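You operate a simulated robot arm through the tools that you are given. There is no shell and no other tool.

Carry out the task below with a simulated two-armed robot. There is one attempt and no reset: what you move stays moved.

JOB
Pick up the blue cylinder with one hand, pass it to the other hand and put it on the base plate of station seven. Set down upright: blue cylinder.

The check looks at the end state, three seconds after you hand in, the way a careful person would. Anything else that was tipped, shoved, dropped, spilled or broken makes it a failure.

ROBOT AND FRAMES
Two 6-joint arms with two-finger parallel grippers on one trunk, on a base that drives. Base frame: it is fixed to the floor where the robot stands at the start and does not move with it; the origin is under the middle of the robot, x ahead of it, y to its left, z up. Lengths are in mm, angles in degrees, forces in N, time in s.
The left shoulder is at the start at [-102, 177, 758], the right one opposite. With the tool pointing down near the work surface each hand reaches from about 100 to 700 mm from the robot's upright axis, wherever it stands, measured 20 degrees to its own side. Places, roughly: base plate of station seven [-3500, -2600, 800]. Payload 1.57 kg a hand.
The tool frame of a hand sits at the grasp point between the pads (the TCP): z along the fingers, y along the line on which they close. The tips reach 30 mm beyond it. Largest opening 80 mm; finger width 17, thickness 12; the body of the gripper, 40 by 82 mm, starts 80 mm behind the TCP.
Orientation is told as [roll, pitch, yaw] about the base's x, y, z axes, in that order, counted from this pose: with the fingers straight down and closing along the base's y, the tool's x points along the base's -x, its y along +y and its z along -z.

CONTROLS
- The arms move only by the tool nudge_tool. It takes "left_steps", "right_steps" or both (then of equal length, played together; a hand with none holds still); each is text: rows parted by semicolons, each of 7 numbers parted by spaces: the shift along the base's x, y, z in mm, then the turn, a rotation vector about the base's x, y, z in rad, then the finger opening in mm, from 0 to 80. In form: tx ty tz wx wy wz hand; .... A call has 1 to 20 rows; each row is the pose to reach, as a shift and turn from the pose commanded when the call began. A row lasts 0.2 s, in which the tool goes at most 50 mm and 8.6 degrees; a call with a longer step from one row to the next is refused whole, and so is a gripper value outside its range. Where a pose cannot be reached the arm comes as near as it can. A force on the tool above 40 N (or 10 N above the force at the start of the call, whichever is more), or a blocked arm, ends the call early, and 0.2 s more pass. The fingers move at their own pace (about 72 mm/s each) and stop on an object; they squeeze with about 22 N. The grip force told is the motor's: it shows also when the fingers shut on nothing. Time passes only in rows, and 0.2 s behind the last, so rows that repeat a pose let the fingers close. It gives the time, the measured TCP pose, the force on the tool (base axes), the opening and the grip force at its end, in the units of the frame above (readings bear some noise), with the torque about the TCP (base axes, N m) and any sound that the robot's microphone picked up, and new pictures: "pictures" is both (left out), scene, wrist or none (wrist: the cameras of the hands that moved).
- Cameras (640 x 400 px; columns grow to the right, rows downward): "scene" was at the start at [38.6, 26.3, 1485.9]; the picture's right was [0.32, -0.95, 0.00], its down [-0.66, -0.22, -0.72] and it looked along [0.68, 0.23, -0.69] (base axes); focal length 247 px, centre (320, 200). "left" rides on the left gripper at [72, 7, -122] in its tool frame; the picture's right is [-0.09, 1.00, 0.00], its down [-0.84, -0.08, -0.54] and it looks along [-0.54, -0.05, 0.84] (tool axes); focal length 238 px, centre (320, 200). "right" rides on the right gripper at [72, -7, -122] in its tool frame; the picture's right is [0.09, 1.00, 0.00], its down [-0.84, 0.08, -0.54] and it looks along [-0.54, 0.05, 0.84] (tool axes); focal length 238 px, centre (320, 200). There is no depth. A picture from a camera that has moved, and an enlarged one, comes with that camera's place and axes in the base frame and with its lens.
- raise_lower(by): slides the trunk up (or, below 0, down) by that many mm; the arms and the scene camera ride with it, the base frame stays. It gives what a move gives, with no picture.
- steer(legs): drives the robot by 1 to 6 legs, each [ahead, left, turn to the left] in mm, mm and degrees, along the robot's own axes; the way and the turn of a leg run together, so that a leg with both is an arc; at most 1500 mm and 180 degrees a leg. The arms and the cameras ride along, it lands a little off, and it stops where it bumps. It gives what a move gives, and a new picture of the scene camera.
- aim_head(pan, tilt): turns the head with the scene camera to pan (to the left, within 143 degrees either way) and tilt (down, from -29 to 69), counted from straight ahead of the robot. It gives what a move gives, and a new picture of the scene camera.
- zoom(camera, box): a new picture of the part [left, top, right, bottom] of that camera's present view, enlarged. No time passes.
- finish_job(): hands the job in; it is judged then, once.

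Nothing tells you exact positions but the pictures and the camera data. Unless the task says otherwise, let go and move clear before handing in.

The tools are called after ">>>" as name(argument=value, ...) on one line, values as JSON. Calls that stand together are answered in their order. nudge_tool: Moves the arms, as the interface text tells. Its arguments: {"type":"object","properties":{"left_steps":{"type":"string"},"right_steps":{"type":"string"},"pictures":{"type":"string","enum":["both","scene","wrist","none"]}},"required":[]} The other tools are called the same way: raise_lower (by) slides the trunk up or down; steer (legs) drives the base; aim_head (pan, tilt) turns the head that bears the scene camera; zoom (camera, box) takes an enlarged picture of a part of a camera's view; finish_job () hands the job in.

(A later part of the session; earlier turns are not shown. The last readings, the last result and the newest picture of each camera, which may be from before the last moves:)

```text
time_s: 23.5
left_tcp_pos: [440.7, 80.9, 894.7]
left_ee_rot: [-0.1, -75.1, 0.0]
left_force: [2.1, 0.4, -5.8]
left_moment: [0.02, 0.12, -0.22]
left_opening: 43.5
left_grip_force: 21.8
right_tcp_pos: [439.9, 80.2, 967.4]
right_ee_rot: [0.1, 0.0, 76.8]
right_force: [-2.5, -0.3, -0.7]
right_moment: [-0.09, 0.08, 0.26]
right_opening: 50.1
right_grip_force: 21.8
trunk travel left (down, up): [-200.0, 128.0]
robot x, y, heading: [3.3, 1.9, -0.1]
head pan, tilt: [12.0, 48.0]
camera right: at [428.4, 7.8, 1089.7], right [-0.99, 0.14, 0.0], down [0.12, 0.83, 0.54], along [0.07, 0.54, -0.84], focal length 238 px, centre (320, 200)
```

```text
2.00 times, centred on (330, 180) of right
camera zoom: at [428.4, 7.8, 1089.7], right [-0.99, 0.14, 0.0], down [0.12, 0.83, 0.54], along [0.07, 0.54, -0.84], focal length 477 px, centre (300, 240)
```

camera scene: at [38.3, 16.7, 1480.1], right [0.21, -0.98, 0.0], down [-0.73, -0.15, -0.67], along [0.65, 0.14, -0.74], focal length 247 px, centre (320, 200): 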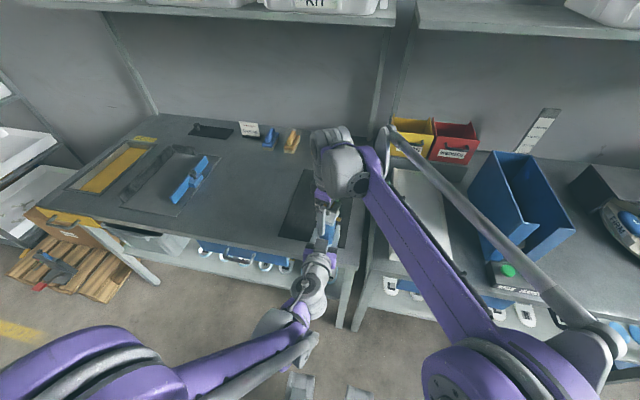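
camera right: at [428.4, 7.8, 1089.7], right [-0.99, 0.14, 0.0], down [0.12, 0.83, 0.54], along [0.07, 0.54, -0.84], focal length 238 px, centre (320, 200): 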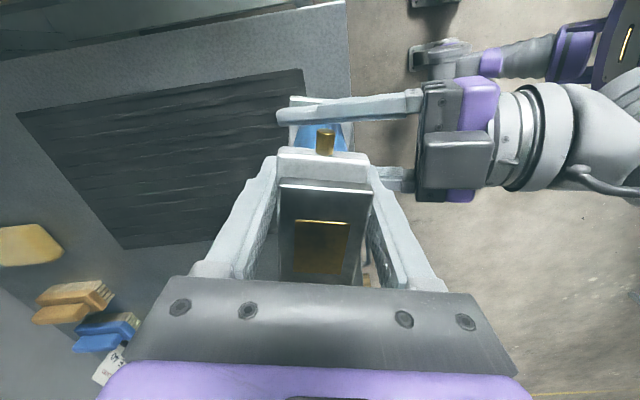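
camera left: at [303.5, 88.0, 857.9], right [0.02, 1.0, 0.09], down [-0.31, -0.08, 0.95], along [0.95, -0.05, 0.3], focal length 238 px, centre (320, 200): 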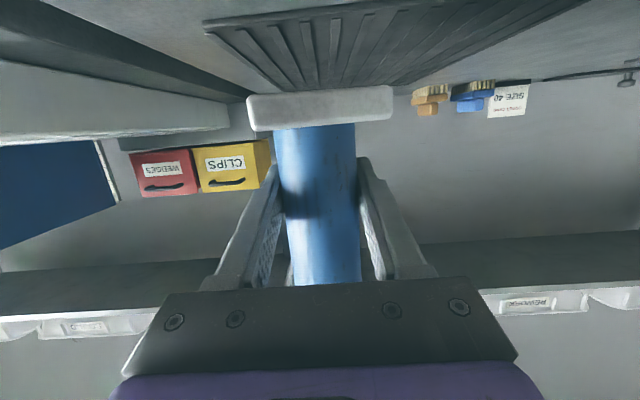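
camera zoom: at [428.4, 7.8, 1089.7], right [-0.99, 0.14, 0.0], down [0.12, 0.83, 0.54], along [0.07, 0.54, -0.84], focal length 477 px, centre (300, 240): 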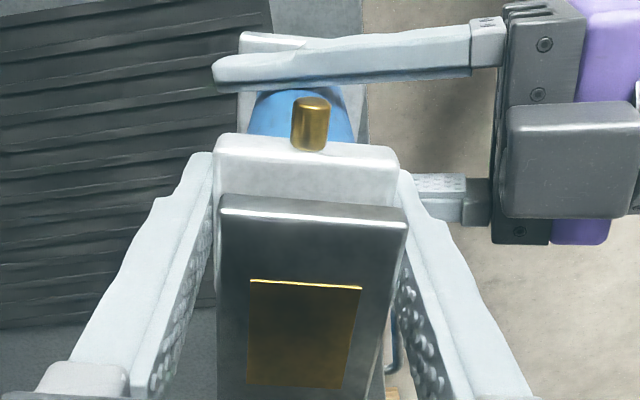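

The right hand now holds the cap firmly (50 mm, 21.8 N). I'll open the left fingers and check that the right takes the whole weight without slip.

>>> nudge_tool(left_steps="0 0 0 0 0 0 46; 0 0 0 0 0 0 50; 0 0 0 0 0 0 60; 0 0 0 0 0 0 75; 0 0 0 0 0 0 80; 0 0 0 0 0 0 80", right_steps="0 0 0 0 0 0 10; 0 0 0 0 0 0 10; 0 0 0 0 0 0 10; 0 0 0 0 0 0 10; 0 0 0 0 0 0 10; 0 0 0 0 0 0 10", pictures="both")

>>> zoom(camera="right", box=[230, 80, 430, 280])

```text
time_s: 24.9
left_tcp_pos: [440.7, 81.2, 894.4]
left_ee_rot: [0.0, -74.9, 0.0]
left_force: [-0.2, 0.2, 0.6]
left_moment: [0.02, -0.01, 0.0]
left_opening: 79.7
left_grip_force: 0.1
right_tcp_pos: [440.0, 81.3, 968.7]
right_ee_rot: [0.0, 0.1, 76.9]
right_force: [-0.3, 0.4, 0.5]
right_moment: [-0.04, -0.02, 0.0]
right_opening: 49.9
right_grip_force: 22.1
trunk travel left (down, up): [-200.0, 128.0]
robot x, y, heading: [-2.6, -1.9, 0.0]
head pan, tilt: [12.0, 48.0]
camera scene: at [38.3, 16.7, 1480.1], right [0.21, -0.98, 0.0], down [-0.73, -0.15, -0.67], along [0.65, 0.14, -0.74], focal length 247 px, centre (320, 200)
camera right: at [428.5, 7.8, 1089.7], right [-0.99, 0.14, 0.0], down [0.12, 0.83, 0.54], along [0.07, 0.54, -0.84], focal length 238 px, centre (320, 200)
camera left: at [303.6, 88.1, 857.8], right [0.02, 1.0, 0.09], down [-0.31, -0.08, 0.95], along [0.95, -0.05, 0.3], focal length 238 px, centre (320, 200)
```

scene: 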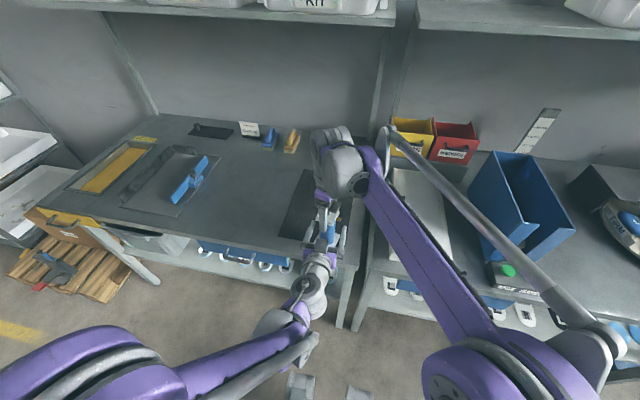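
right: 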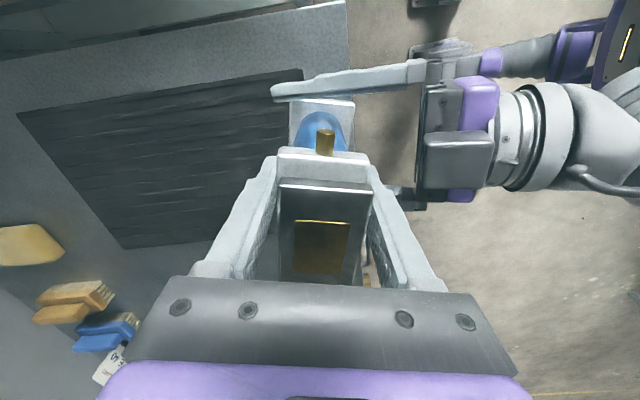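
left: 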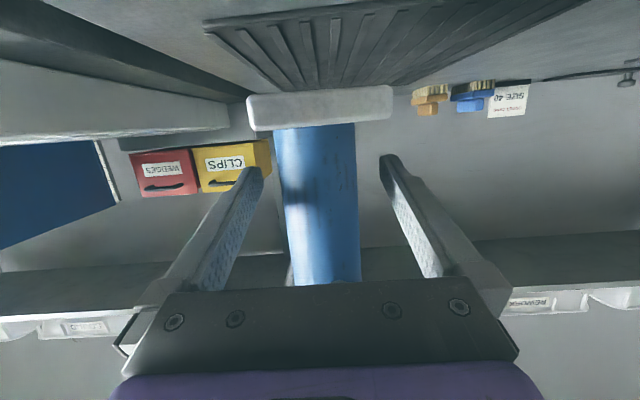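

```text
2.00 times, centred on (330, 180) of right
camera zoom: at [428.5, 7.8, 1089.7], right [-0.99, 0.14, 0.0], down [0.12, 0.83, 0.54], along [0.07, 0.54, -0.84], focal length 477 px, centre (300, 240)
```

zoom: 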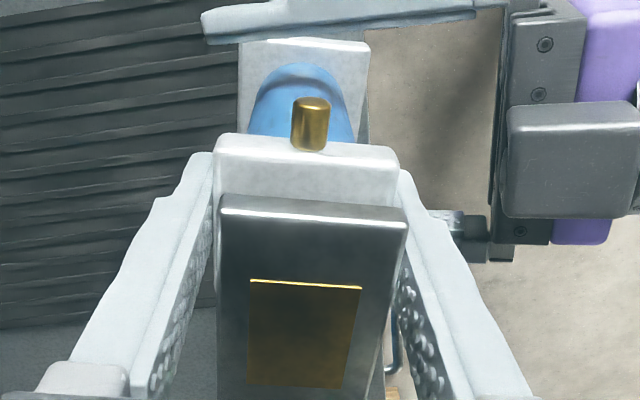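

The left fingers are open and the object hasn't moved in the right hand. I'll back the left hand straight out and re-read the right hand's force.

>>> nudge_tool(left_steps="-20 0 0 0 0 0 80; -45 0 0 0 0 0 80; -75 0 0 0 0 0 80; -105 0 0 0 0 0 80; -130 0 0 0 0 0 80; -130 0 0 0 0 0 80", pictures="both")

```text
time_s: 26.3
left_tcp_pos: [312.7, 78.3, 894.5]
left_ee_rot: [0.1, -75.0, -0.1]
left_force: [0.7, 0.4, -0.4]
left_moment: [-0.01, -0.01, 0.0]
left_opening: 80.1
left_grip_force: 0.1
right_tcp_pos: [439.6, 79.4, 968.6]
right_ee_rot: [0.0, 0.0, 76.9]
right_force: [0.4, -0.1, 0.5]
right_moment: [-0.01, 0.01, -0.01]
right_opening: 50.0
right_grip_force: 22.1
trunk travel left (down, up): [-200.0, 128.0]
robot x, y, heading: [-0.3, -1.6, 0.1]
head pan, tilt: [12.0, 48.0]
camera scene: at [38.7, 16.5, 1480.1], right [0.21, -0.98, 0.0], down [-0.73, -0.15, -0.67], along [0.65, 0.14, -0.74], focal length 247 px, centre (320, 200)
camera left: at [175.1, 87.4, 857.8], right [0.02, 1.0, 0.09], down [-0.31, -0.08, 0.95], along [0.95, -0.05, 0.3], focal length 238 px, centre (320, 200)
```

scene: 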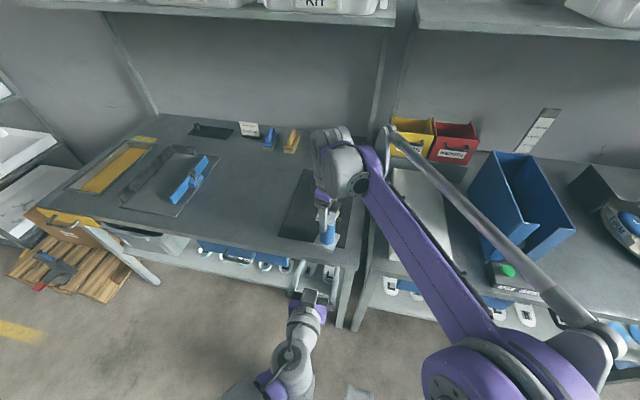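
left: 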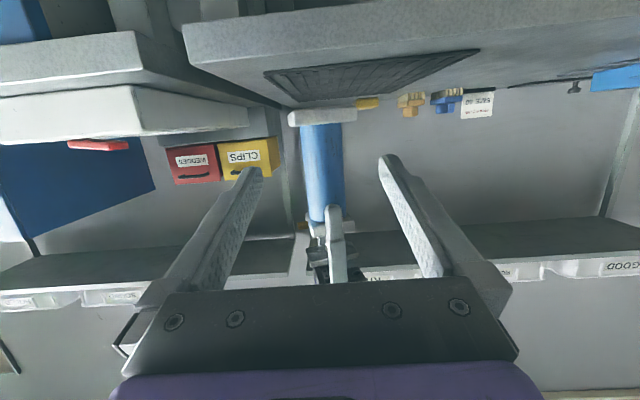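

The left hand is clear. The right force reading is near zero, so I'll confirm the hold by lifting 60 mm and looking closely.

>>> nudge_tool(right_steps="0 0 5 0 0 0 10; 0 0 15 0 0 0 10; 0 0 30 0 0 0 10; 0 0 45 0 0 0 10; 0 0 60 0 0 0 10; 0 0 60 0 0 0 10", pictures="both")

>>> zoom(camera="left", box=[250, 90, 410, 290])

>>> zoom(camera="scene", box=[270, 130, 390, 270])

```text
time_s: 27.7
left_tcp_pos: [312.3, 79.7, 895.0]
left_ee_rot: [0.0, -74.9, 0.0]
left_force: [-0.8, -0.4, 0.2]
left_moment: [0.03, -0.02, 0.03]
left_opening: 80.3
left_grip_force: 0.1
right_tcp_pos: [438.4, 78.8, 1027.0]
right_ee_rot: [0.1, 0.0, 76.8]
right_force: [0.3, 0.1, -6.9]
right_moment: [0.02, 0.03, 0.0]
right_opening: 49.9
right_grip_force: 22.3
trunk travel left (down, up): [-200.0, 128.0]
robot x, y, heading: [-0.2, 2.6, 0.1]
head pan, tilt: [12.0, 48.0]
camera scene: at [38.4, 16.7, 1480.1], right [0.21, -0.98, 0.0], down [-0.73, -0.15, -0.67], along [0.65, 0.14, -0.74], focal length 247 px, centre (320, 200)
camera right: at [427.7, 6.9, 1149.0], right [-0.99, 0.14, 0.0], down [0.12, 0.83, 0.54], along [0.07, 0.54, -0.84], focal length 238 px, centre (320, 200)
```

scene: 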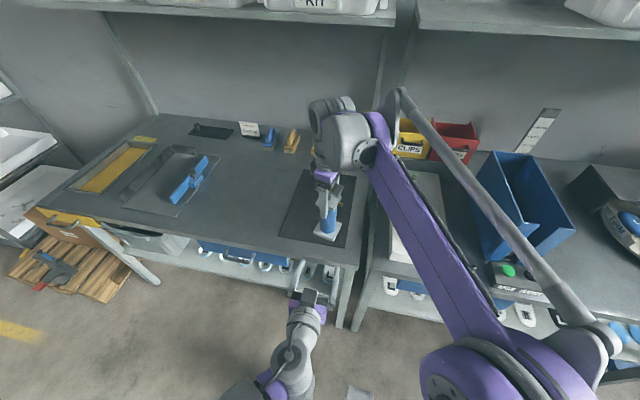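
right: 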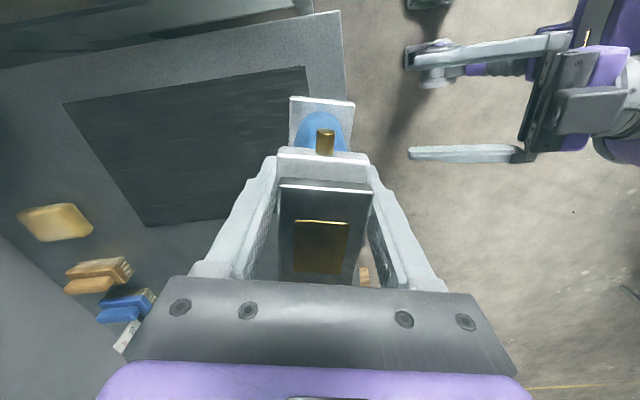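

```text
2.00 times, centred on (330, 190) of left
camera zoom: at [175.1, 87.5, 857.8], right [0.02, 1.0, 0.09], down [-0.31, -0.08, 0.95], along [0.95, -0.05, 0.3], focal length 477 px, centre (300, 220)
```

zoom: 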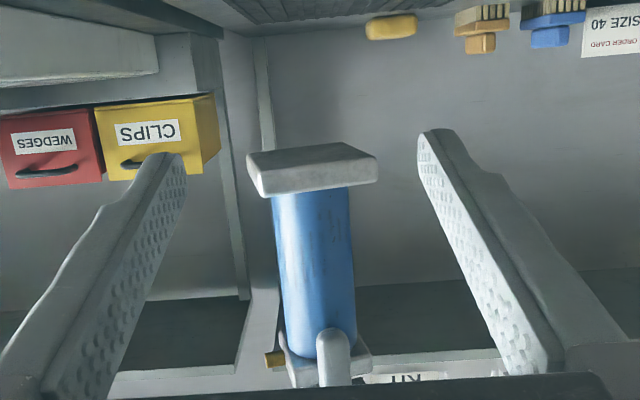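

```text
2.86 times, centred on (330, 200) of scene
camera zoom: at [38.4, 16.7, 1480.1], right [0.21, -0.98, 0.0], down [-0.73, -0.15, -0.67], along [0.65, 0.14, -0.74], focal length 706 px, centre (291, 200)
```

zoom: 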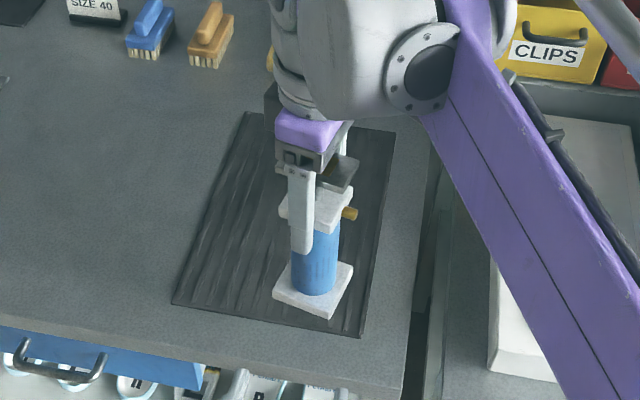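

The right hand carries the cylinder upright on its own (about 7 N) with no slip. I'll fold both hands in: the left goes up and out to its side, and the right draws the cylinder toward the body.

>>> nudge_tool(left_steps="0 10 10 0 0.11 0 80; -1 30 28 0 0.22 0 80; -2 50 46 0 0.33 0 80; -3 70 65 0 0.44 0 80; -5 90 85 0 0.55 0 80; -6 110 105 0 0.66 0 80; -7 130 125 0 0.77 0 80; -8 150 145 0 0.88 0 80; -9 170 160 0 0.99 0 80; -10 190 175 0 1.10 0 80; -11 205 190 0 1.21 0 80; -12 220 205 0 1.309 0 80; -12 220 205 0 1.309 0 80", right_steps="-4 -8 0 0 0 0 10; -10 -20 0 0 0 0 10; -20 -36 0 0 0 0 10; -30 -54 0 0 0 0 10; -40 -72 0 0 0 0 10; -50 -90 0 0 0 0 10; -60 -108 0 0 0 0 10; -70 -126 0 0 0 0 10; -80 -144 0 0 0 0 10; -90 -162 0 0 0 0 10; -98 -178 0 0 0 0 10; -104 -190 0 0 0 0 10; -106 -195 0 0 0 0 10", pictures="both")

```text
time_s: 30.5
left_tcp_pos: [298.7, 299.7, 1100.8]
left_ee_rot: [0.0, 0.0, 0.0]
left_force: [-0.7, -0.7, 0.0]
left_moment: [-0.01, -0.02, -0.01]
left_opening: 80.2
left_grip_force: 0.1
right_tcp_pos: [332.4, -114.9, 1027.7]
right_ee_rot: [0.0, 0.0, 76.7]
right_force: [0.0, 0.7, -7.6]
right_moment: [-0.01, 0.0, 0.02]
right_opening: 49.8
right_grip_force: 21.7
trunk travel left (down, up): [-200.0, 128.0]
robot x, y, heading: [-0.3, -0.8, -0.0]
head pan, tilt: [12.0, 48.0]
camera scene: at [37.6, 16.2, 1480.1], right [0.21, -0.98, 0.0], down [-0.73, -0.15, -0.67], along [0.65, 0.14, -0.74], focal length 247 px, centre (320, 200)
camera right: at [321.6, -187.3, 1149.2], right [-0.99, 0.14, 0.0], down [0.12, 0.83, 0.54], along [0.07, 0.54, -0.84], focal length 238 px, centre (320, 200)
camera left: at [225.4, 307.0, 1223.5], right [0.09, 1.0, 0.0], down [0.84, -0.08, 0.54], along [0.54, -0.05, -0.84], focal length 238 px, centre (320, 200)
```

scene: 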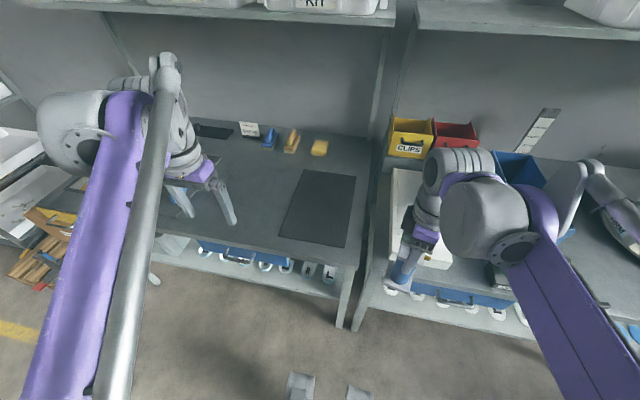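
right: 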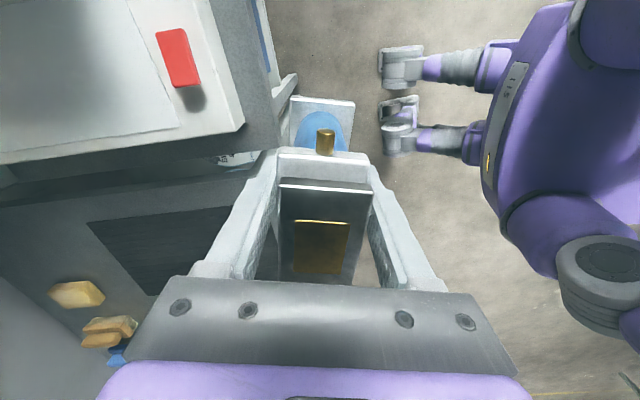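
left: 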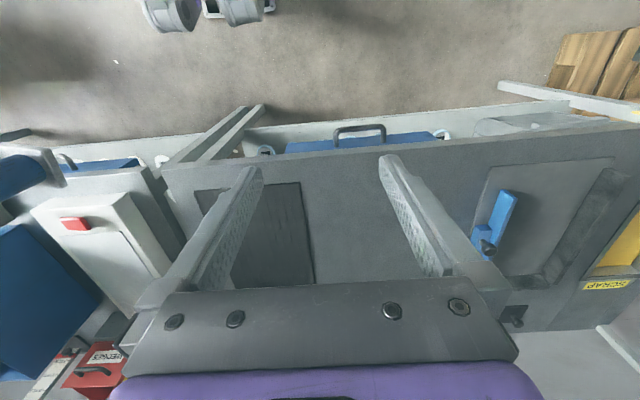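

Both hands are tucked and the cylinder hangs upright from the right hand. Before driving I'll check the floor behind and to the right for obstacles, including the blue object I glimpsed behind.

>>> aim_head(pan=-143, tilt=40)

>>> aim_head(pan=-95, tilt=40)

>>> aim_head(pan=143, tilt=40)

```text
time_s: 32.9
left_tcp_pos: [299.7, 300.0, 1098.8]
left_ee_rot: [-0.2, 0.0, 0.0]
left_force: [1.3, -0.1, -0.5]
left_moment: [-0.02, 0.02, 0.01]
left_opening: 79.9
left_grip_force: 0.0
right_tcp_pos: [333.0, -115.5, 1027.4]
right_ee_rot: [0.0, 0.0, 76.8]
right_force: [0.1, 0.2, -8.7]
right_moment: [-0.01, 0.0, -0.04]
right_opening: 49.7
right_grip_force: 21.7
trunk travel left (down, up): [-200.0, 128.0]
robot x, y, heading: [1.6, -0.9, 0.4]
head pan, tilt: [-143.0, 40.0]
camera scene: at [-106.8, -51.1, 1491.6], right [-0.6, 0.8, 0.0], down [0.51, 0.39, -0.77], along [-0.61, -0.46, -0.64], focal length 247 px, centre (320, 200)
```

scene: 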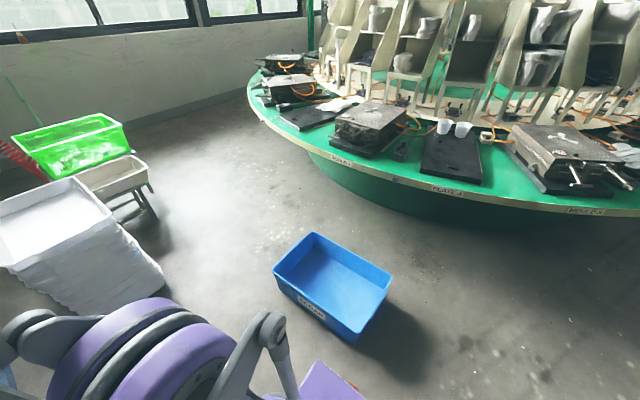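

```text
time_s: 34.1
left_tcp_pos: [299.1, 299.2, 1101.1]
left_ee_rot: [0.1, 0.0, 0.0]
left_force: [0.0, 0.7, -0.2]
left_moment: [-0.01, 0.01, 0.0]
left_opening: 79.8
left_grip_force: 0.1
right_tcp_pos: [332.4, -114.1, 1026.8]
right_ee_rot: [0.0, 0.0, 76.8]
right_force: [0.8, -0.4, -7.7]
right_moment: [-0.01, -0.02, -0.03]
right_opening: 50.0
right_grip_force: 21.7
trunk travel left (down, up): [-200.0, 128.0]
robot x, y, heading: [3.7, -1.2, -0.0]
head pan, tilt: [-95.0, 40.0]
camera scene: at [-46.4, -84.6, 1491.5], right [-1.0, 0.09, 0.0], down [0.06, 0.64, -0.77], along [-0.07, -0.76, -0.64], focal length 247 px, centre (320, 200)
```

scene: 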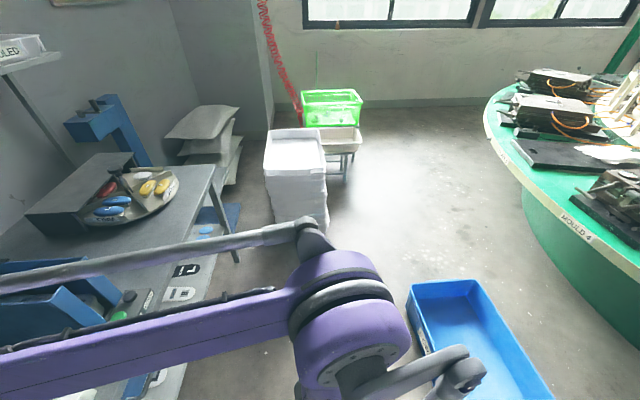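

```text
time_s: 37.5
left_tcp_pos: [299.5, 299.9, 1100.7]
left_ee_rot: [0.0, -0.1, -0.1]
left_force: [-0.2, -0.7, 0.4]
left_moment: [-0.03, 0.01, -0.01]
left_opening: 79.8
left_grip_force: 0.1
right_tcp_pos: [332.7, -114.2, 1027.9]
right_ee_rot: [0.0, 0.0, 76.8]
right_force: [0.0, -0.2, -7.1]
right_moment: [0.01, -0.01, 0.03]
right_opening: 50.0
right_grip_force: 22.2
trunk travel left (down, up): [-200.0, 128.0]
robot x, y, heading: [-1.4, -2.3, 0.6]
head pan, tilt: [143.0, 40.0]
camera scene: at [-106.8, 51.2, 1491.6], right [0.6, 0.8, 0.0], down [0.51, -0.39, -0.77], along [-0.61, 0.46, -0.64], focal length 247 px, centre (320, 200)
```

scene: 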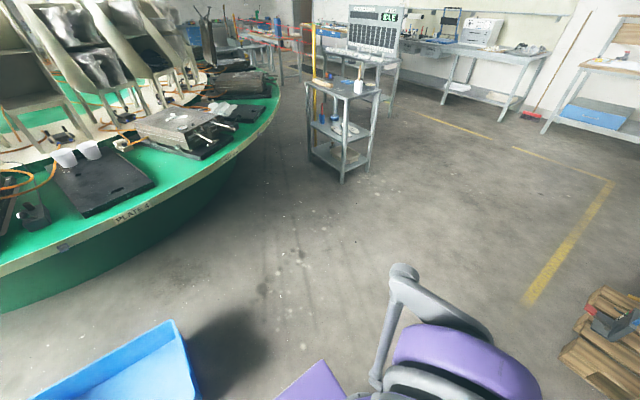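

There's a blue scrap bin on the floor behind-right, roughly x -1070…-650 and y -830…-225. There's a white stack near [0, -1450] and a trolley near [-400, -2300]. To plan a safe path I need the robot's own footprint, so I'll look straight down.

>>> aim_head(pan=0, tilt=69)

>>> aim_head(pan=-100, tilt=69)

>>> aim_head(pan=-143, tilt=69)

```text
time_s: 39.7
left_tcp_pos: [298.6, 300.1, 1100.5]
left_ee_rot: [0.0, 0.0, 0.0]
left_force: [-0.4, 0.1, -1.0]
left_moment: [0.0, -0.03, 0.02]
left_opening: 80.2
left_grip_force: 0.1
right_tcp_pos: [333.1, -115.7, 1027.8]
right_ee_rot: [0.1, -0.1, 76.7]
right_force: [0.1, 0.3, -7.6]
right_moment: [-0.01, -0.02, 0.0]
right_opening: 49.8
right_grip_force: 21.9
trunk travel left (down, up): [-200.0, 128.0]
robot x, y, heading: [-1.1, 0.4, 0.0]
head pan, tilt: [0.0, 68.8]
camera scene: at [17.0, 0.1, 1455.4], right [0.0, -1.0, 0.0], down [-0.93, 0.0, -0.36], along [0.36, 0.0, -0.93], focal length 247 px, centre (320, 200)
```

scene: 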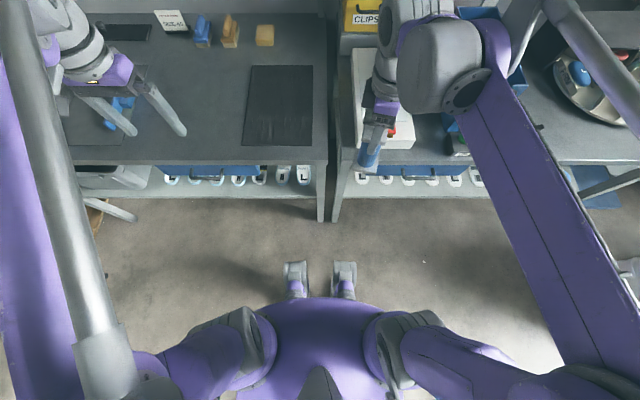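

```text
time_s: 41.5
left_tcp_pos: [298.8, 299.0, 1100.2]
left_ee_rot: [-0.1, 0.0, 0.1]
left_force: [-0.1, 0.4, -0.3]
left_moment: [0.02, 0.01, -0.02]
left_opening: 79.9
left_grip_force: 0.1
right_tcp_pos: [332.6, -114.9, 1027.7]
right_ee_rot: [-0.1, 0.0, 76.8]
right_force: [0.7, -0.4, -7.7]
right_moment: [-0.03, 0.01, -0.02]
right_opening: 49.9
right_grip_force: 22.4
trunk travel left (down, up): [-200.0, 128.0]
robot x, y, heading: [1.7, -1.3, -0.3]
head pan, tilt: [-100.0, 68.8]
camera scene: at [-48.6, -55.0, 1455.4], right [-0.98, 0.17, 0.0], down [0.16, 0.92, -0.36], along [-0.06, -0.36, -0.93], focal length 247 px, centre (320, 200)
```

scene: 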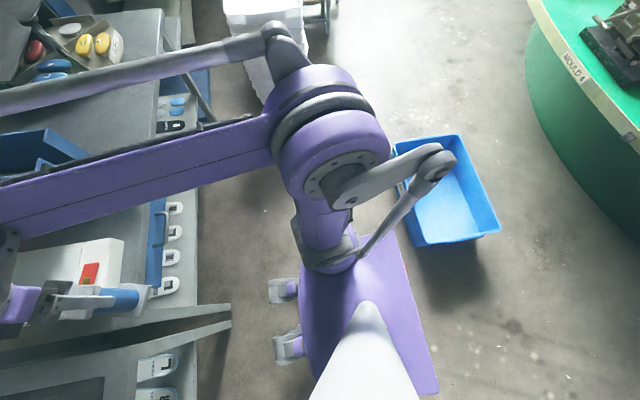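

```text
time_s: 42.6
left_tcp_pos: [300.4, 298.9, 1100.1]
left_ee_rot: [0.0, 0.0, 0.1]
left_force: [-1.1, 0.0, -0.2]
left_moment: [0.01, 0.01, 0.0]
left_opening: 79.9
left_grip_force: 0.1
right_tcp_pos: [333.0, -114.4, 1027.1]
right_ee_rot: [0.0, 0.0, 76.8]
right_force: [-0.5, -0.2, -7.9]
right_moment: [-0.03, -0.01, -0.02]
right_opening: 49.9
right_grip_force: 21.3
trunk travel left (down, up): [-200.0, 128.0]
robot x, y, heading: [3.4, -0.5, -0.1]
head pan, tilt: [-143.0, 68.8]
camera scene: at [-83.5, -33.6, 1455.4], right [-0.6, 0.8, 0.0], down [0.74, 0.56, -0.36], along [-0.29, -0.22, -0.93], focal length 247 px, centre (320, 200)
```

scene: 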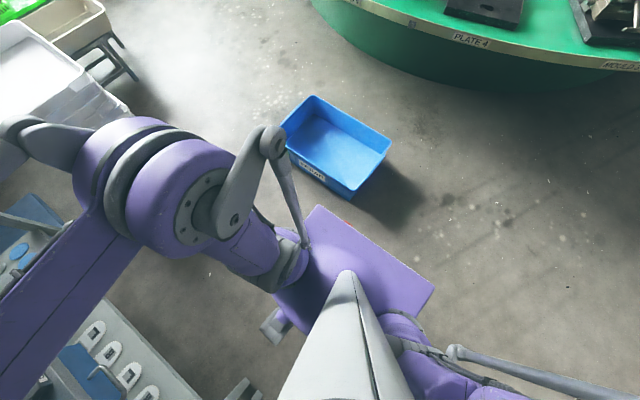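

My mapping gives a clear route: back off 200 mm, turn right, go down the lane between bench and bin, then turn between bin and white stack toward the far side of the round table. The body is about ±200 mm wide and the elbows sit high and close in. I'll start with the back-off and turn.

>>> aim_head(pan=0, tilt=30)

>>> steer(legs=[[-200, 0, 0], [0, 0, -45], [0, 0, -45]])

```text
time_s: 44.8
left_tcp_pos: [298.4, 298.5, 1100.0]
left_ee_rot: [0.0, -0.1, 0.0]
left_force: [0.1, 0.1, 0.3]
left_moment: [-0.01, 0.01, 0.01]
left_opening: 79.9
left_grip_force: 0.1
right_tcp_pos: [332.9, -114.8, 1026.6]
right_ee_rot: [-0.1, 0.0, 76.8]
right_force: [0.4, 0.4, -7.8]
right_moment: [0.07, -0.01, -0.01]
right_opening: 50.1
right_grip_force: 22.4
trunk travel left (down, up): [-200.0, 128.0]
robot x, y, heading: [2.4, -2.3, 0.1]
head pan, tilt: [0.0, 30.0]
camera scene: at [51.5, 0.0, 1506.9], right [0.0, -1.0, 0.0], down [-0.5, 0.0, -0.87], along [0.87, 0.0, -0.5], focal length 247 px, centre (320, 200)
```

scene: 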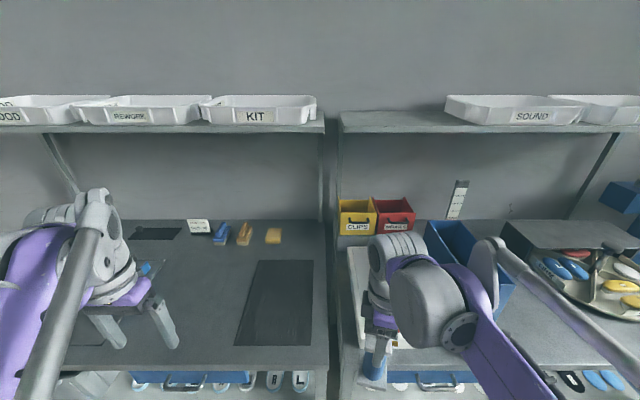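

```text
time_s: 50.5
left_tcp_pos: [100.4, -299.7, 1100.1]
left_ee_rot: [-0.1, 0.0, -90.3]
left_force: [0.0, -0.1, -0.3]
left_moment: [-0.01, -0.03, -0.04]
left_opening: 80.1
left_grip_force: 0.1
right_tcp_pos: [-315.3, -332.1, 1026.5]
right_ee_rot: [-0.1, 0.0, -13.5]
right_force: [0.5, 0.1, -7.5]
right_moment: [-0.02, 0.01, -0.01]
right_opening: 49.9
right_grip_force: 22.5
trunk travel left (down, up): [-200.0, 128.0]
robot x, y, heading: [-197.6, 3.4, -90.3]
head pan, tilt: [0.0, 30.0]
camera scene: at [-198.7, -51.3, 1506.9], right [-1.0, 0.01, 0.0], down [0.0, 0.5, -0.87], along [0.0, -0.87, -0.5], focal length 247 px, centre (320, 200)
```

scene: 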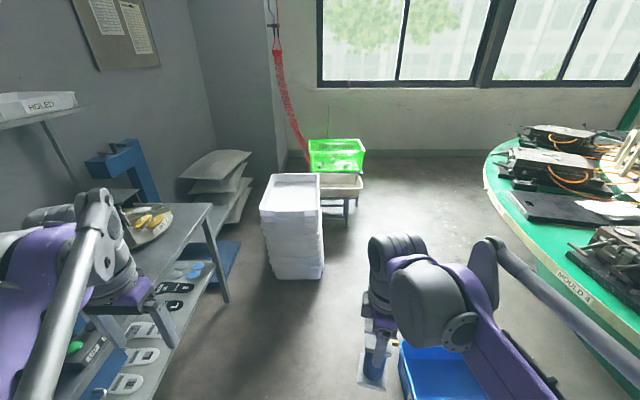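

The robot stands at (-198, 3) facing the windows, and the picture confirms the stack corner at about (-215, -1441) and the bin's near edge at about x = -625. I'll drive down the lane and then turn right.

>>> steer(legs=[[850, 0, 0], [0, 0, -43]])

```text
time_s: 57.2
left_tcp_pos: [-199.9, -1301.6, 1101.1]
left_ee_rot: [-0.1, 0.1, -134.5]
left_force: [0.1, -0.5, 0.5]
left_moment: [-0.03, 0.0, 0.01]
left_opening: 79.9
left_grip_force: 0.1
right_tcp_pos: [-519.7, -1035.9, 1027.4]
right_ee_rot: [0.0, 0.1, -57.8]
right_force: [0.5, 0.3, -7.2]
right_moment: [0.05, 0.01, -0.01]
right_opening: 50.1
right_grip_force: 22.3
trunk travel left (down, up): [-200.0, 128.0]
robot x, y, heading: [-203.1, -884.2, -134.4]
head pan, tilt: [0.0, 30.0]
camera scene: at [-241.1, -916.1, 1506.9], right [-0.71, 0.7, 0.0], down [0.35, 0.36, -0.87], along [-0.61, -0.62, -0.5], focal length 247 px, centre (320, 200)
```

scene: 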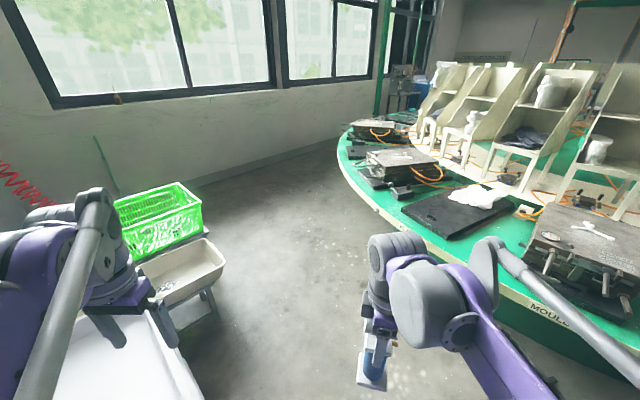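

The robot is at (-203, -884), heading -134°, with clear floor ahead between the trolley and the table rim. I'll go ahead on this line, then turn slightly left to follow the table's edge.

>>> steer(legs=[[870, 0, 0], [0, 0, 18]])

```text
time_s: 62.8
left_tcp_pos: [-687.6, -1898.1, 1100.7]
left_ee_rot: [0.0, 0.0, -117.2]
left_force: [0.1, -0.1, -0.3]
left_moment: [0.01, -0.01, 0.02]
left_opening: 80.1
left_grip_force: 0.2
right_tcp_pos: [-1072.8, -1737.8, 1028.0]
right_ee_rot: [0.0, 0.0, -40.4]
right_force: [-1.1, 0.5, -8.2]
right_moment: [0.01, 0.01, -0.01]
right_opening: 49.9
right_grip_force: 21.7
trunk travel left (down, up): [-200.0, 128.0]
robot x, y, heading: [-821.6, -1494.8, -117.0]
head pan, tilt: [0.0, 30.0]
camera scene: at [-842.9, -1540.9, 1506.9], right [-0.89, 0.46, 0.0], down [0.23, 0.45, -0.87], along [-0.4, -0.77, -0.5], focal length 247 px, centre (320, 200)
```

scene: 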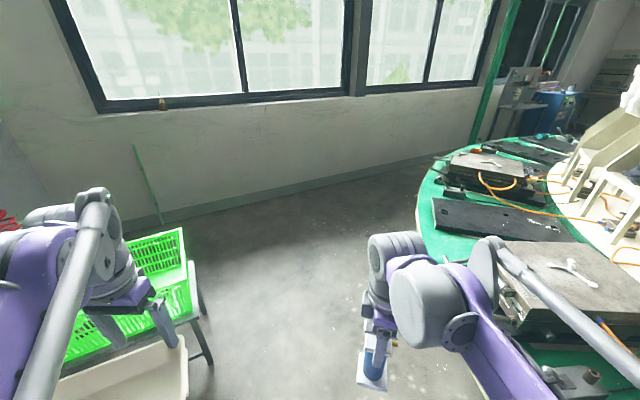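

The robot is at (-822, -1495); the crate is on the left and the table on the right, with at least 350 mm to each along this heading. I'll continue ahead 1000 mm and turn right a bit.

>>> steer(legs=[[1000, 0, 0], [0, 0, -25]])

```text
time_s: 69.3
left_tcp_pos: [-1309.4, -2805.7, 1099.9]
left_ee_rot: [-0.1, -0.1, -140.8]
left_force: [0.6, 0.3, 0.1]
left_moment: [0.0, 0.0, 0.0]
left_opening: 80.0
left_grip_force: 0.1
right_tcp_pos: [-1597.2, -2505.3, 1028.0]
right_ee_rot: [0.0, -0.1, -64.0]
right_force: [0.1, 0.5, -7.5]
right_moment: [0.01, -0.02, 0.02]
right_opening: 49.7
right_grip_force: 22.4
trunk travel left (down, up): [-200.0, 128.0]
robot x, y, heading: [-1267.4, -2383.4, -140.9]
head pan, tilt: [0.0, 30.0]
camera scene: at [-1307.5, -2417.2, 1506.9], right [-0.63, 0.78, 0.0], down [0.39, 0.32, -0.87], along [-0.67, -0.55, -0.5], focal length 247 px, centre (320, 200)
```

scene: 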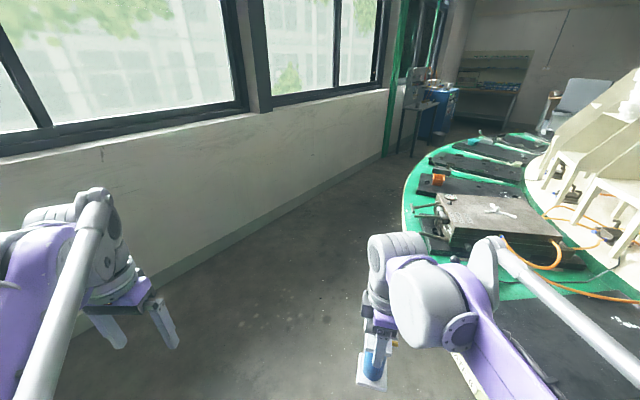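

The robot is at (-1267, -2383). The wall is at about y = -4257 and the table rim stays roughly 360+ mm from my line. I'll zoom in on the stations ahead before continuing.

>>> zoom(camera="scene", box=[390, 110, 620, 280])

>>> steer(legs=[[1300, 0, 0]])

```text
2.35 times, centred on (505, 195) of scene
camera zoom: at [-1307.5, -2417.2, 1506.9], right [-0.63, 0.78, 0.0], down [0.39, 0.32, -0.87], along [-0.67, -0.55, -0.5], focal length 582 px, centre (-115, 212)
```

zoom: 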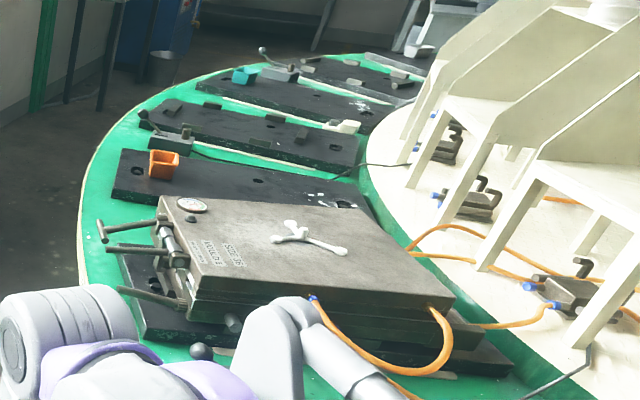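

```text
time_s: 75.9
left_tcp_pos: [-2301.4, -3655.3, 1100.2]
left_ee_rot: [0.0, 0.1, -138.8]
left_force: [0.9, -0.8, -0.4]
left_moment: [0.0, -0.01, 0.02]
left_opening: 80.2
left_grip_force: 0.0
right_tcp_pos: [-2598.2, -3364.0, 1026.3]
right_ee_rot: [0.0, 0.0, -62.1]
right_force: [-0.4, 0.4, -7.9]
right_moment: [0.02, 0.01, 0.0]
right_opening: 49.9
right_grip_force: 21.8
trunk travel left (down, up): [-200.0, 128.0]
robot x, y, heading: [-2271.2, -3230.4, -138.8]
head pan, tilt: [0.0, 30.0]
camera scene: at [-2312.6, -3266.5, 1506.9], right [-0.66, 0.75, 0.0], down [0.38, 0.33, -0.87], along [-0.65, -0.57, -0.5], focal length 247 px, centre (320, 200)
```

scene: 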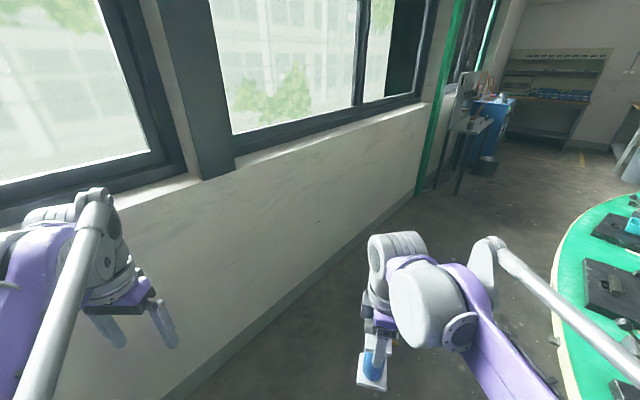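

The robot is at (-2271, -3230). I'll pan the head right to read the station labels and see the base plates.

>>> aim_head(pan=-60, tilt=30)

>>> zoom(camera="scene", box=[160, 80, 480, 280])

```text
time_s: 77.2
left_tcp_pos: [-2302.4, -3656.0, 1100.3]
left_ee_rot: [0.0, 0.0, -138.9]
left_force: [0.3, 0.1, 0.5]
left_moment: [-0.03, -0.02, 0.01]
left_opening: 80.0
left_grip_force: 0.1
right_tcp_pos: [-2598.3, -3365.1, 1027.8]
right_ee_rot: [0.0, 0.0, -62.0]
right_force: [-0.2, 0.8, -7.5]
right_moment: [0.02, -0.03, 0.01]
right_opening: 50.0
right_grip_force: 21.8
trunk travel left (down, up): [-200.0, 128.0]
robot x, y, heading: [-2273.3, -3232.7, -138.9]
head pan, tilt: [-60.0, 30.0]
camera scene: at [-2329.9, -3177.7, 1506.9], right [0.32, 0.95, 0.0], down [0.47, -0.16, -0.87], along [-0.82, 0.28, -0.5], focal length 247 px, centre (320, 200)
```

scene: 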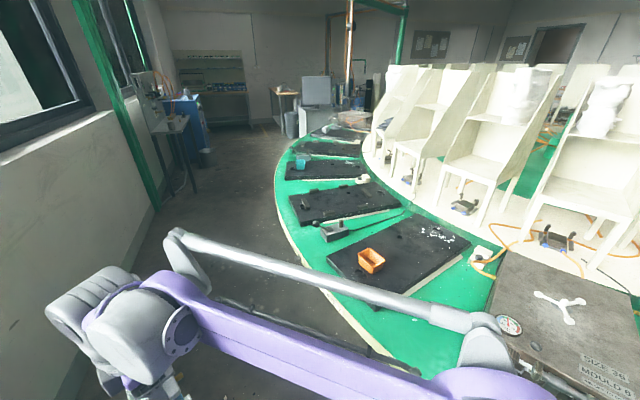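

```text
2.00 times, centred on (320, 180) of scene
camera zoom: at [-2329.9, -3177.7, 1506.9], right [0.32, 0.95, 0.0], down [0.47, -0.16, -0.87], along [-0.82, 0.28, -0.5], focal length 494 px, centre (320, 240)
```

zoom: 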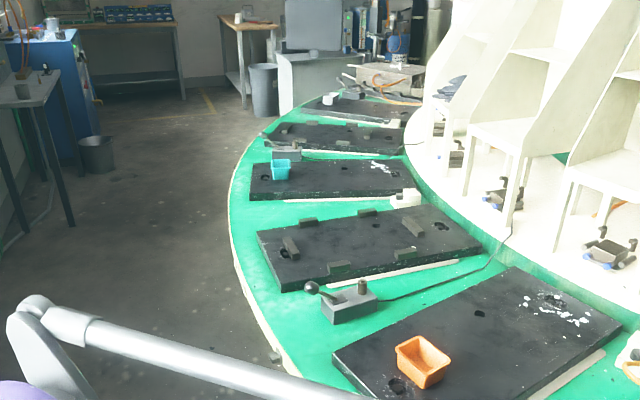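

The nearest plate (with an orange tray) is at about x = -2970. The next one, with small stop blocks, is at about (-3380, -2680) and best matches the given station-seven spot, but I want to read its rim label. I'll drive along the table to stand in front of it.

>>> steer(legs=[[0, 0, -35.7], [1200, 0, 0]])

>>> aim_head(pan=-90, tilt=40)

```text
time_s: 85.0
left_tcp_pos: [-3741.3, -3669.0, 1100.2]
left_ee_rot: [0.0, 0.0, -174.5]
left_force: [0.2, 0.2, 0.0]
left_moment: [0.03, 0.02, 0.02]
left_opening: 80.0
left_grip_force: 0.1
right_tcp_pos: [-3813.4, -3258.8, 1027.7]
right_ee_rot: [0.1, 0.0, -97.9]
right_force: [-0.9, -0.3, -8.1]
right_moment: [-0.03, 0.01, -0.01]
right_opening: 49.9
right_grip_force: 22.0
trunk travel left (down, up): [-200.0, 128.0]
robot x, y, heading: [-3473.0, -3340.6, -174.6]
head pan, tilt: [-60.0, 30.0]
camera scene: at [-3486.2, -3264.9, 1506.9], right [0.82, 0.58, 0.0], down [0.29, -0.41, -0.87], along [-0.5, 0.71, -0.5], focal length 247 px, centre (320, 200)
```

scene: 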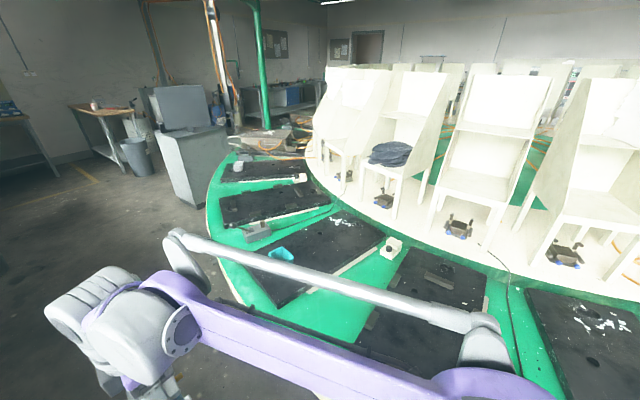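

```text
time_s: 85.9
left_tcp_pos: [-3741.5, -3667.6, 1099.5]
left_ee_rot: [0.0, 0.1, -174.6]
left_force: [0.5, -0.4, 0.4]
left_moment: [-0.03, -0.01, 0.0]
left_opening: 80.0
left_grip_force: 0.0
right_tcp_pos: [-3813.3, -3259.5, 1027.4]
right_ee_rot: [-0.1, 0.0, -97.8]
right_force: [0.3, -0.3, -6.4]
right_moment: [0.0, 0.0, -0.01]
right_opening: 50.1
right_grip_force: 22.3
trunk travel left (down, up): [-200.0, 128.0]
robot x, y, heading: [-3469.0, -3340.6, -174.4]
head pan, tilt: [-90.0, 40.0]
camera scene: at [-3441.7, -3254.0, 1491.6], right [1.0, 0.09, 0.0], down [0.06, -0.64, -0.77], along [-0.07, 0.76, -0.64], focal length 247 px, centre (320, 200)
```

scene: 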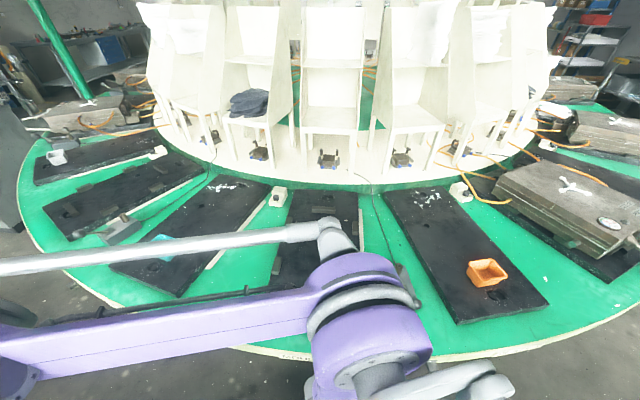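

My own arm hides the rim, so I'll turn the robot to face the table squarely.

>>> steer(legs=[[0, 0, -50], [0, 0, -45.5]])

>>> aim_head(pan=0, tilt=45)

```text
time_s: 90.6
left_tcp_pos: [-3778.9, -3052.1, 1100.5]
left_ee_rot: [-0.1, 0.0, 91.5]
left_force: [0.5, 0.4, 0.6]
left_moment: [0.02, 0.02, -0.03]
left_opening: 79.9
left_grip_force: 0.0
right_tcp_pos: [-3364.3, -3007.3, 1027.6]
right_ee_rot: [0.0, 0.0, 168.2]
right_force: [0.8, -0.4, -7.2]
right_moment: [-0.02, 0.02, 0.02]
right_opening: 49.9
right_grip_force: 21.7
trunk travel left (down, up): [-200.0, 128.0]
robot x, y, heading: [-3471.5, -3345.7, 91.5]
head pan, tilt: [-90.0, 40.0]
camera scene: at [-3385.6, -3378.3, 1491.5], right [0.03, -1.0, 0.0], down [-0.64, -0.02, -0.77], along [0.77, 0.02, -0.64], focal length 247 px, centre (320, 200)
```

scene: 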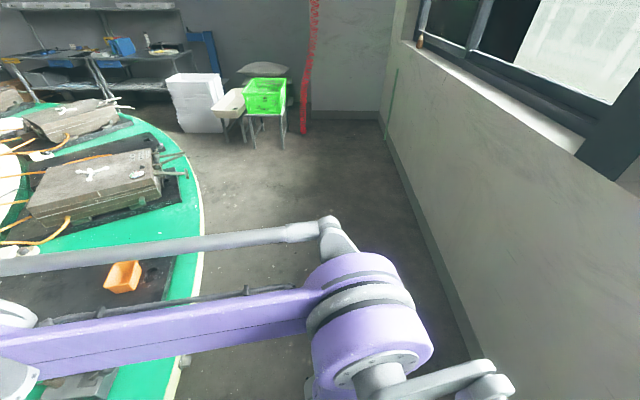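

```text
time_s: 92.2
left_tcp_pos: [-3776.8, -3052.1, 1100.6]
left_ee_rot: [0.0, 0.1, 91.6]
left_force: [-0.5, 0.2, -0.7]
left_moment: [-0.01, 0.01, 0.0]
left_opening: 80.0
left_grip_force: 0.0
right_tcp_pos: [-3364.5, -3005.5, 1027.7]
right_ee_rot: [0.1, 0.0, 168.3]
right_force: [0.7, 0.0, -7.6]
right_moment: [0.01, 0.01, -0.01]
right_opening: 49.9
right_grip_force: 22.0
trunk travel left (down, up): [-200.0, 128.0]
robot x, y, heading: [-3469.3, -3343.2, 91.3]
head pan, tilt: [0.0, 45.0]
camera scene: at [-3472.6, -3299.2, 1484.3], right [1.0, 0.03, 0.0], down [0.02, -0.71, -0.71], along [-0.02, 0.71, -0.71], focal length 247 px, centre (320, 200)
```

scene: 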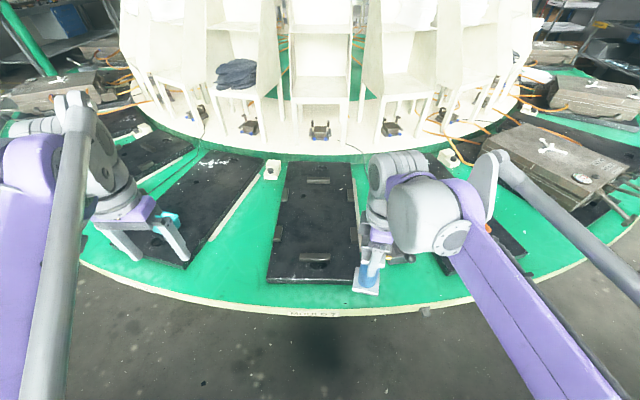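

>>> zoom(camera="scene", box=[230, 150, 400, 325])

>>> zoom(camera="scene", box=[265, 295, 365, 325])

>>> zoom(camera="scene", box=[80, 220, 280, 320])

```text
2.29 times, centred on (315, 238) of scene
camera zoom: at [-3472.6, -3299.2, 1484.3], right [1.0, 0.03, 0.0], down [0.02, -0.71, -0.71], along [-0.02, 0.71, -0.71], focal length 565 px, centre (331, 114)
```

zoom: 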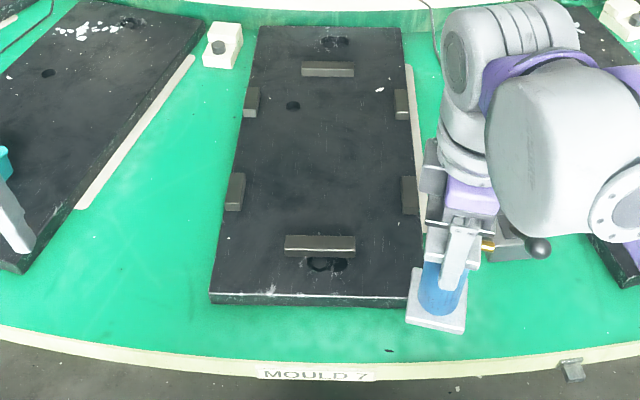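

```text
6.40 times, centred on (315, 310) of scene
camera zoom: at [-3472.6, -3299.2, 1484.3], right [1.0, 0.03, 0.0], down [0.02, -0.71, -0.71], along [-0.02, 0.71, -0.71], focal length 1582 px, centre (352, -504)
```

zoom: 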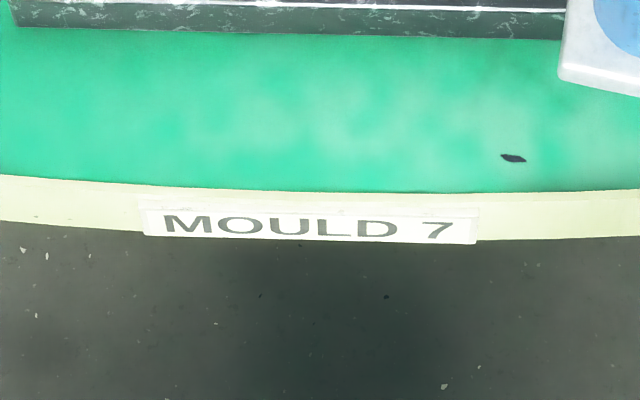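

```text
3.20 times, centred on (180, 270) of scene
camera zoom: at [-3472.6, -3299.2, 1484.3], right [1.0, 0.03, 0.0], down [0.02, -0.71, -0.71], along [-0.02, 0.71, -0.71], focal length 791 px, centre (768, -24)
```

zoom: 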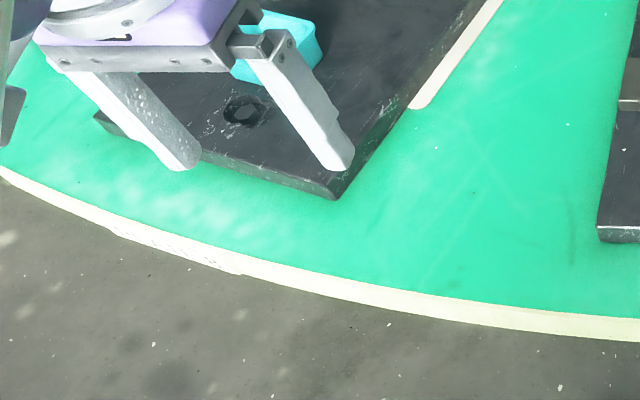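

The rim label directly in front reads "MOULD 7". This plate's centre computes to about (-3500, -2657), matching the given place, with a clear middle area between its stop blocks. I'll shift the robot 100 mm left so the right hand can reach the middle comfortably.

>>> steer(legs=[[0, 100, -1]])

>>> zoom(camera="scene", box=[230, 130, 470, 330])

```text
time_s: 93.8
left_tcp_pos: [-3871.2, -3048.0, 1100.2]
left_ee_rot: [0.1, 0.0, 90.3]
left_force: [0.0, 0.2, 0.4]
left_moment: [0.05, -0.07, -0.02]
left_opening: 80.0
left_grip_force: 0.0
right_tcp_pos: [-3458.8, -3011.3, 1027.4]
right_ee_rot: [0.0, 0.1, 167.3]
right_force: [0.1, 0.6, -7.9]
right_moment: [0.03, -0.03, 0.0]
right_opening: 50.0
right_grip_force: 22.0
trunk travel left (down, up): [-200.0, 128.0]
robot x, y, heading: [-3566.9, -3344.2, 90.5]
head pan, tilt: [0.0, 45.0]
camera scene: at [-3571.3, -3300.8, 1484.3], right [1.0, 0.01, 0.0], down [0.01, -0.71, -0.71], along [-0.01, 0.71, -0.71], focal length 247 px, centre (320, 200)
```

scene: 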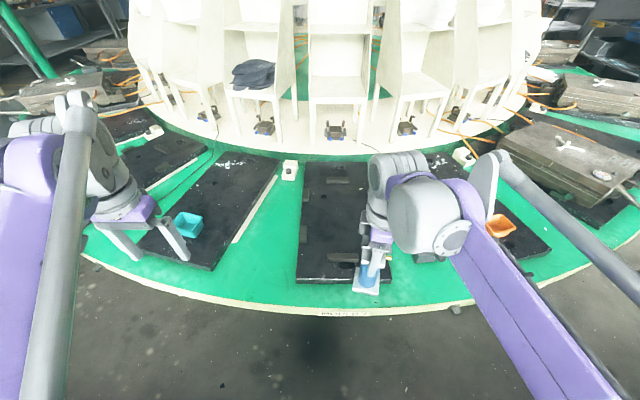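

```text
2.00 times, centred on (350, 230) of scene
camera zoom: at [-3571.3, -3300.8, 1484.3], right [1.0, 0.01, 0.0], down [0.01, -0.71, -0.71], along [-0.01, 0.71, -0.71], focal length 494 px, centre (260, 140)
```

zoom: 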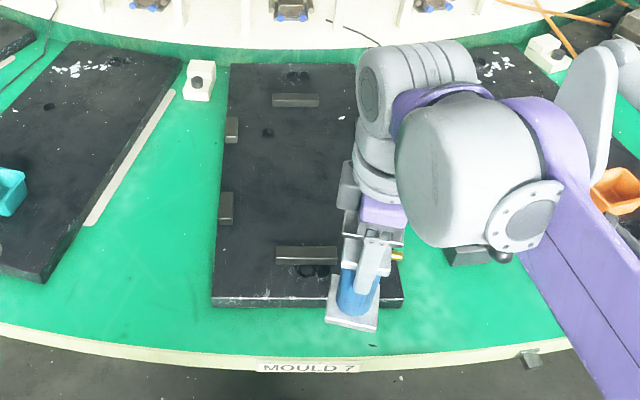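

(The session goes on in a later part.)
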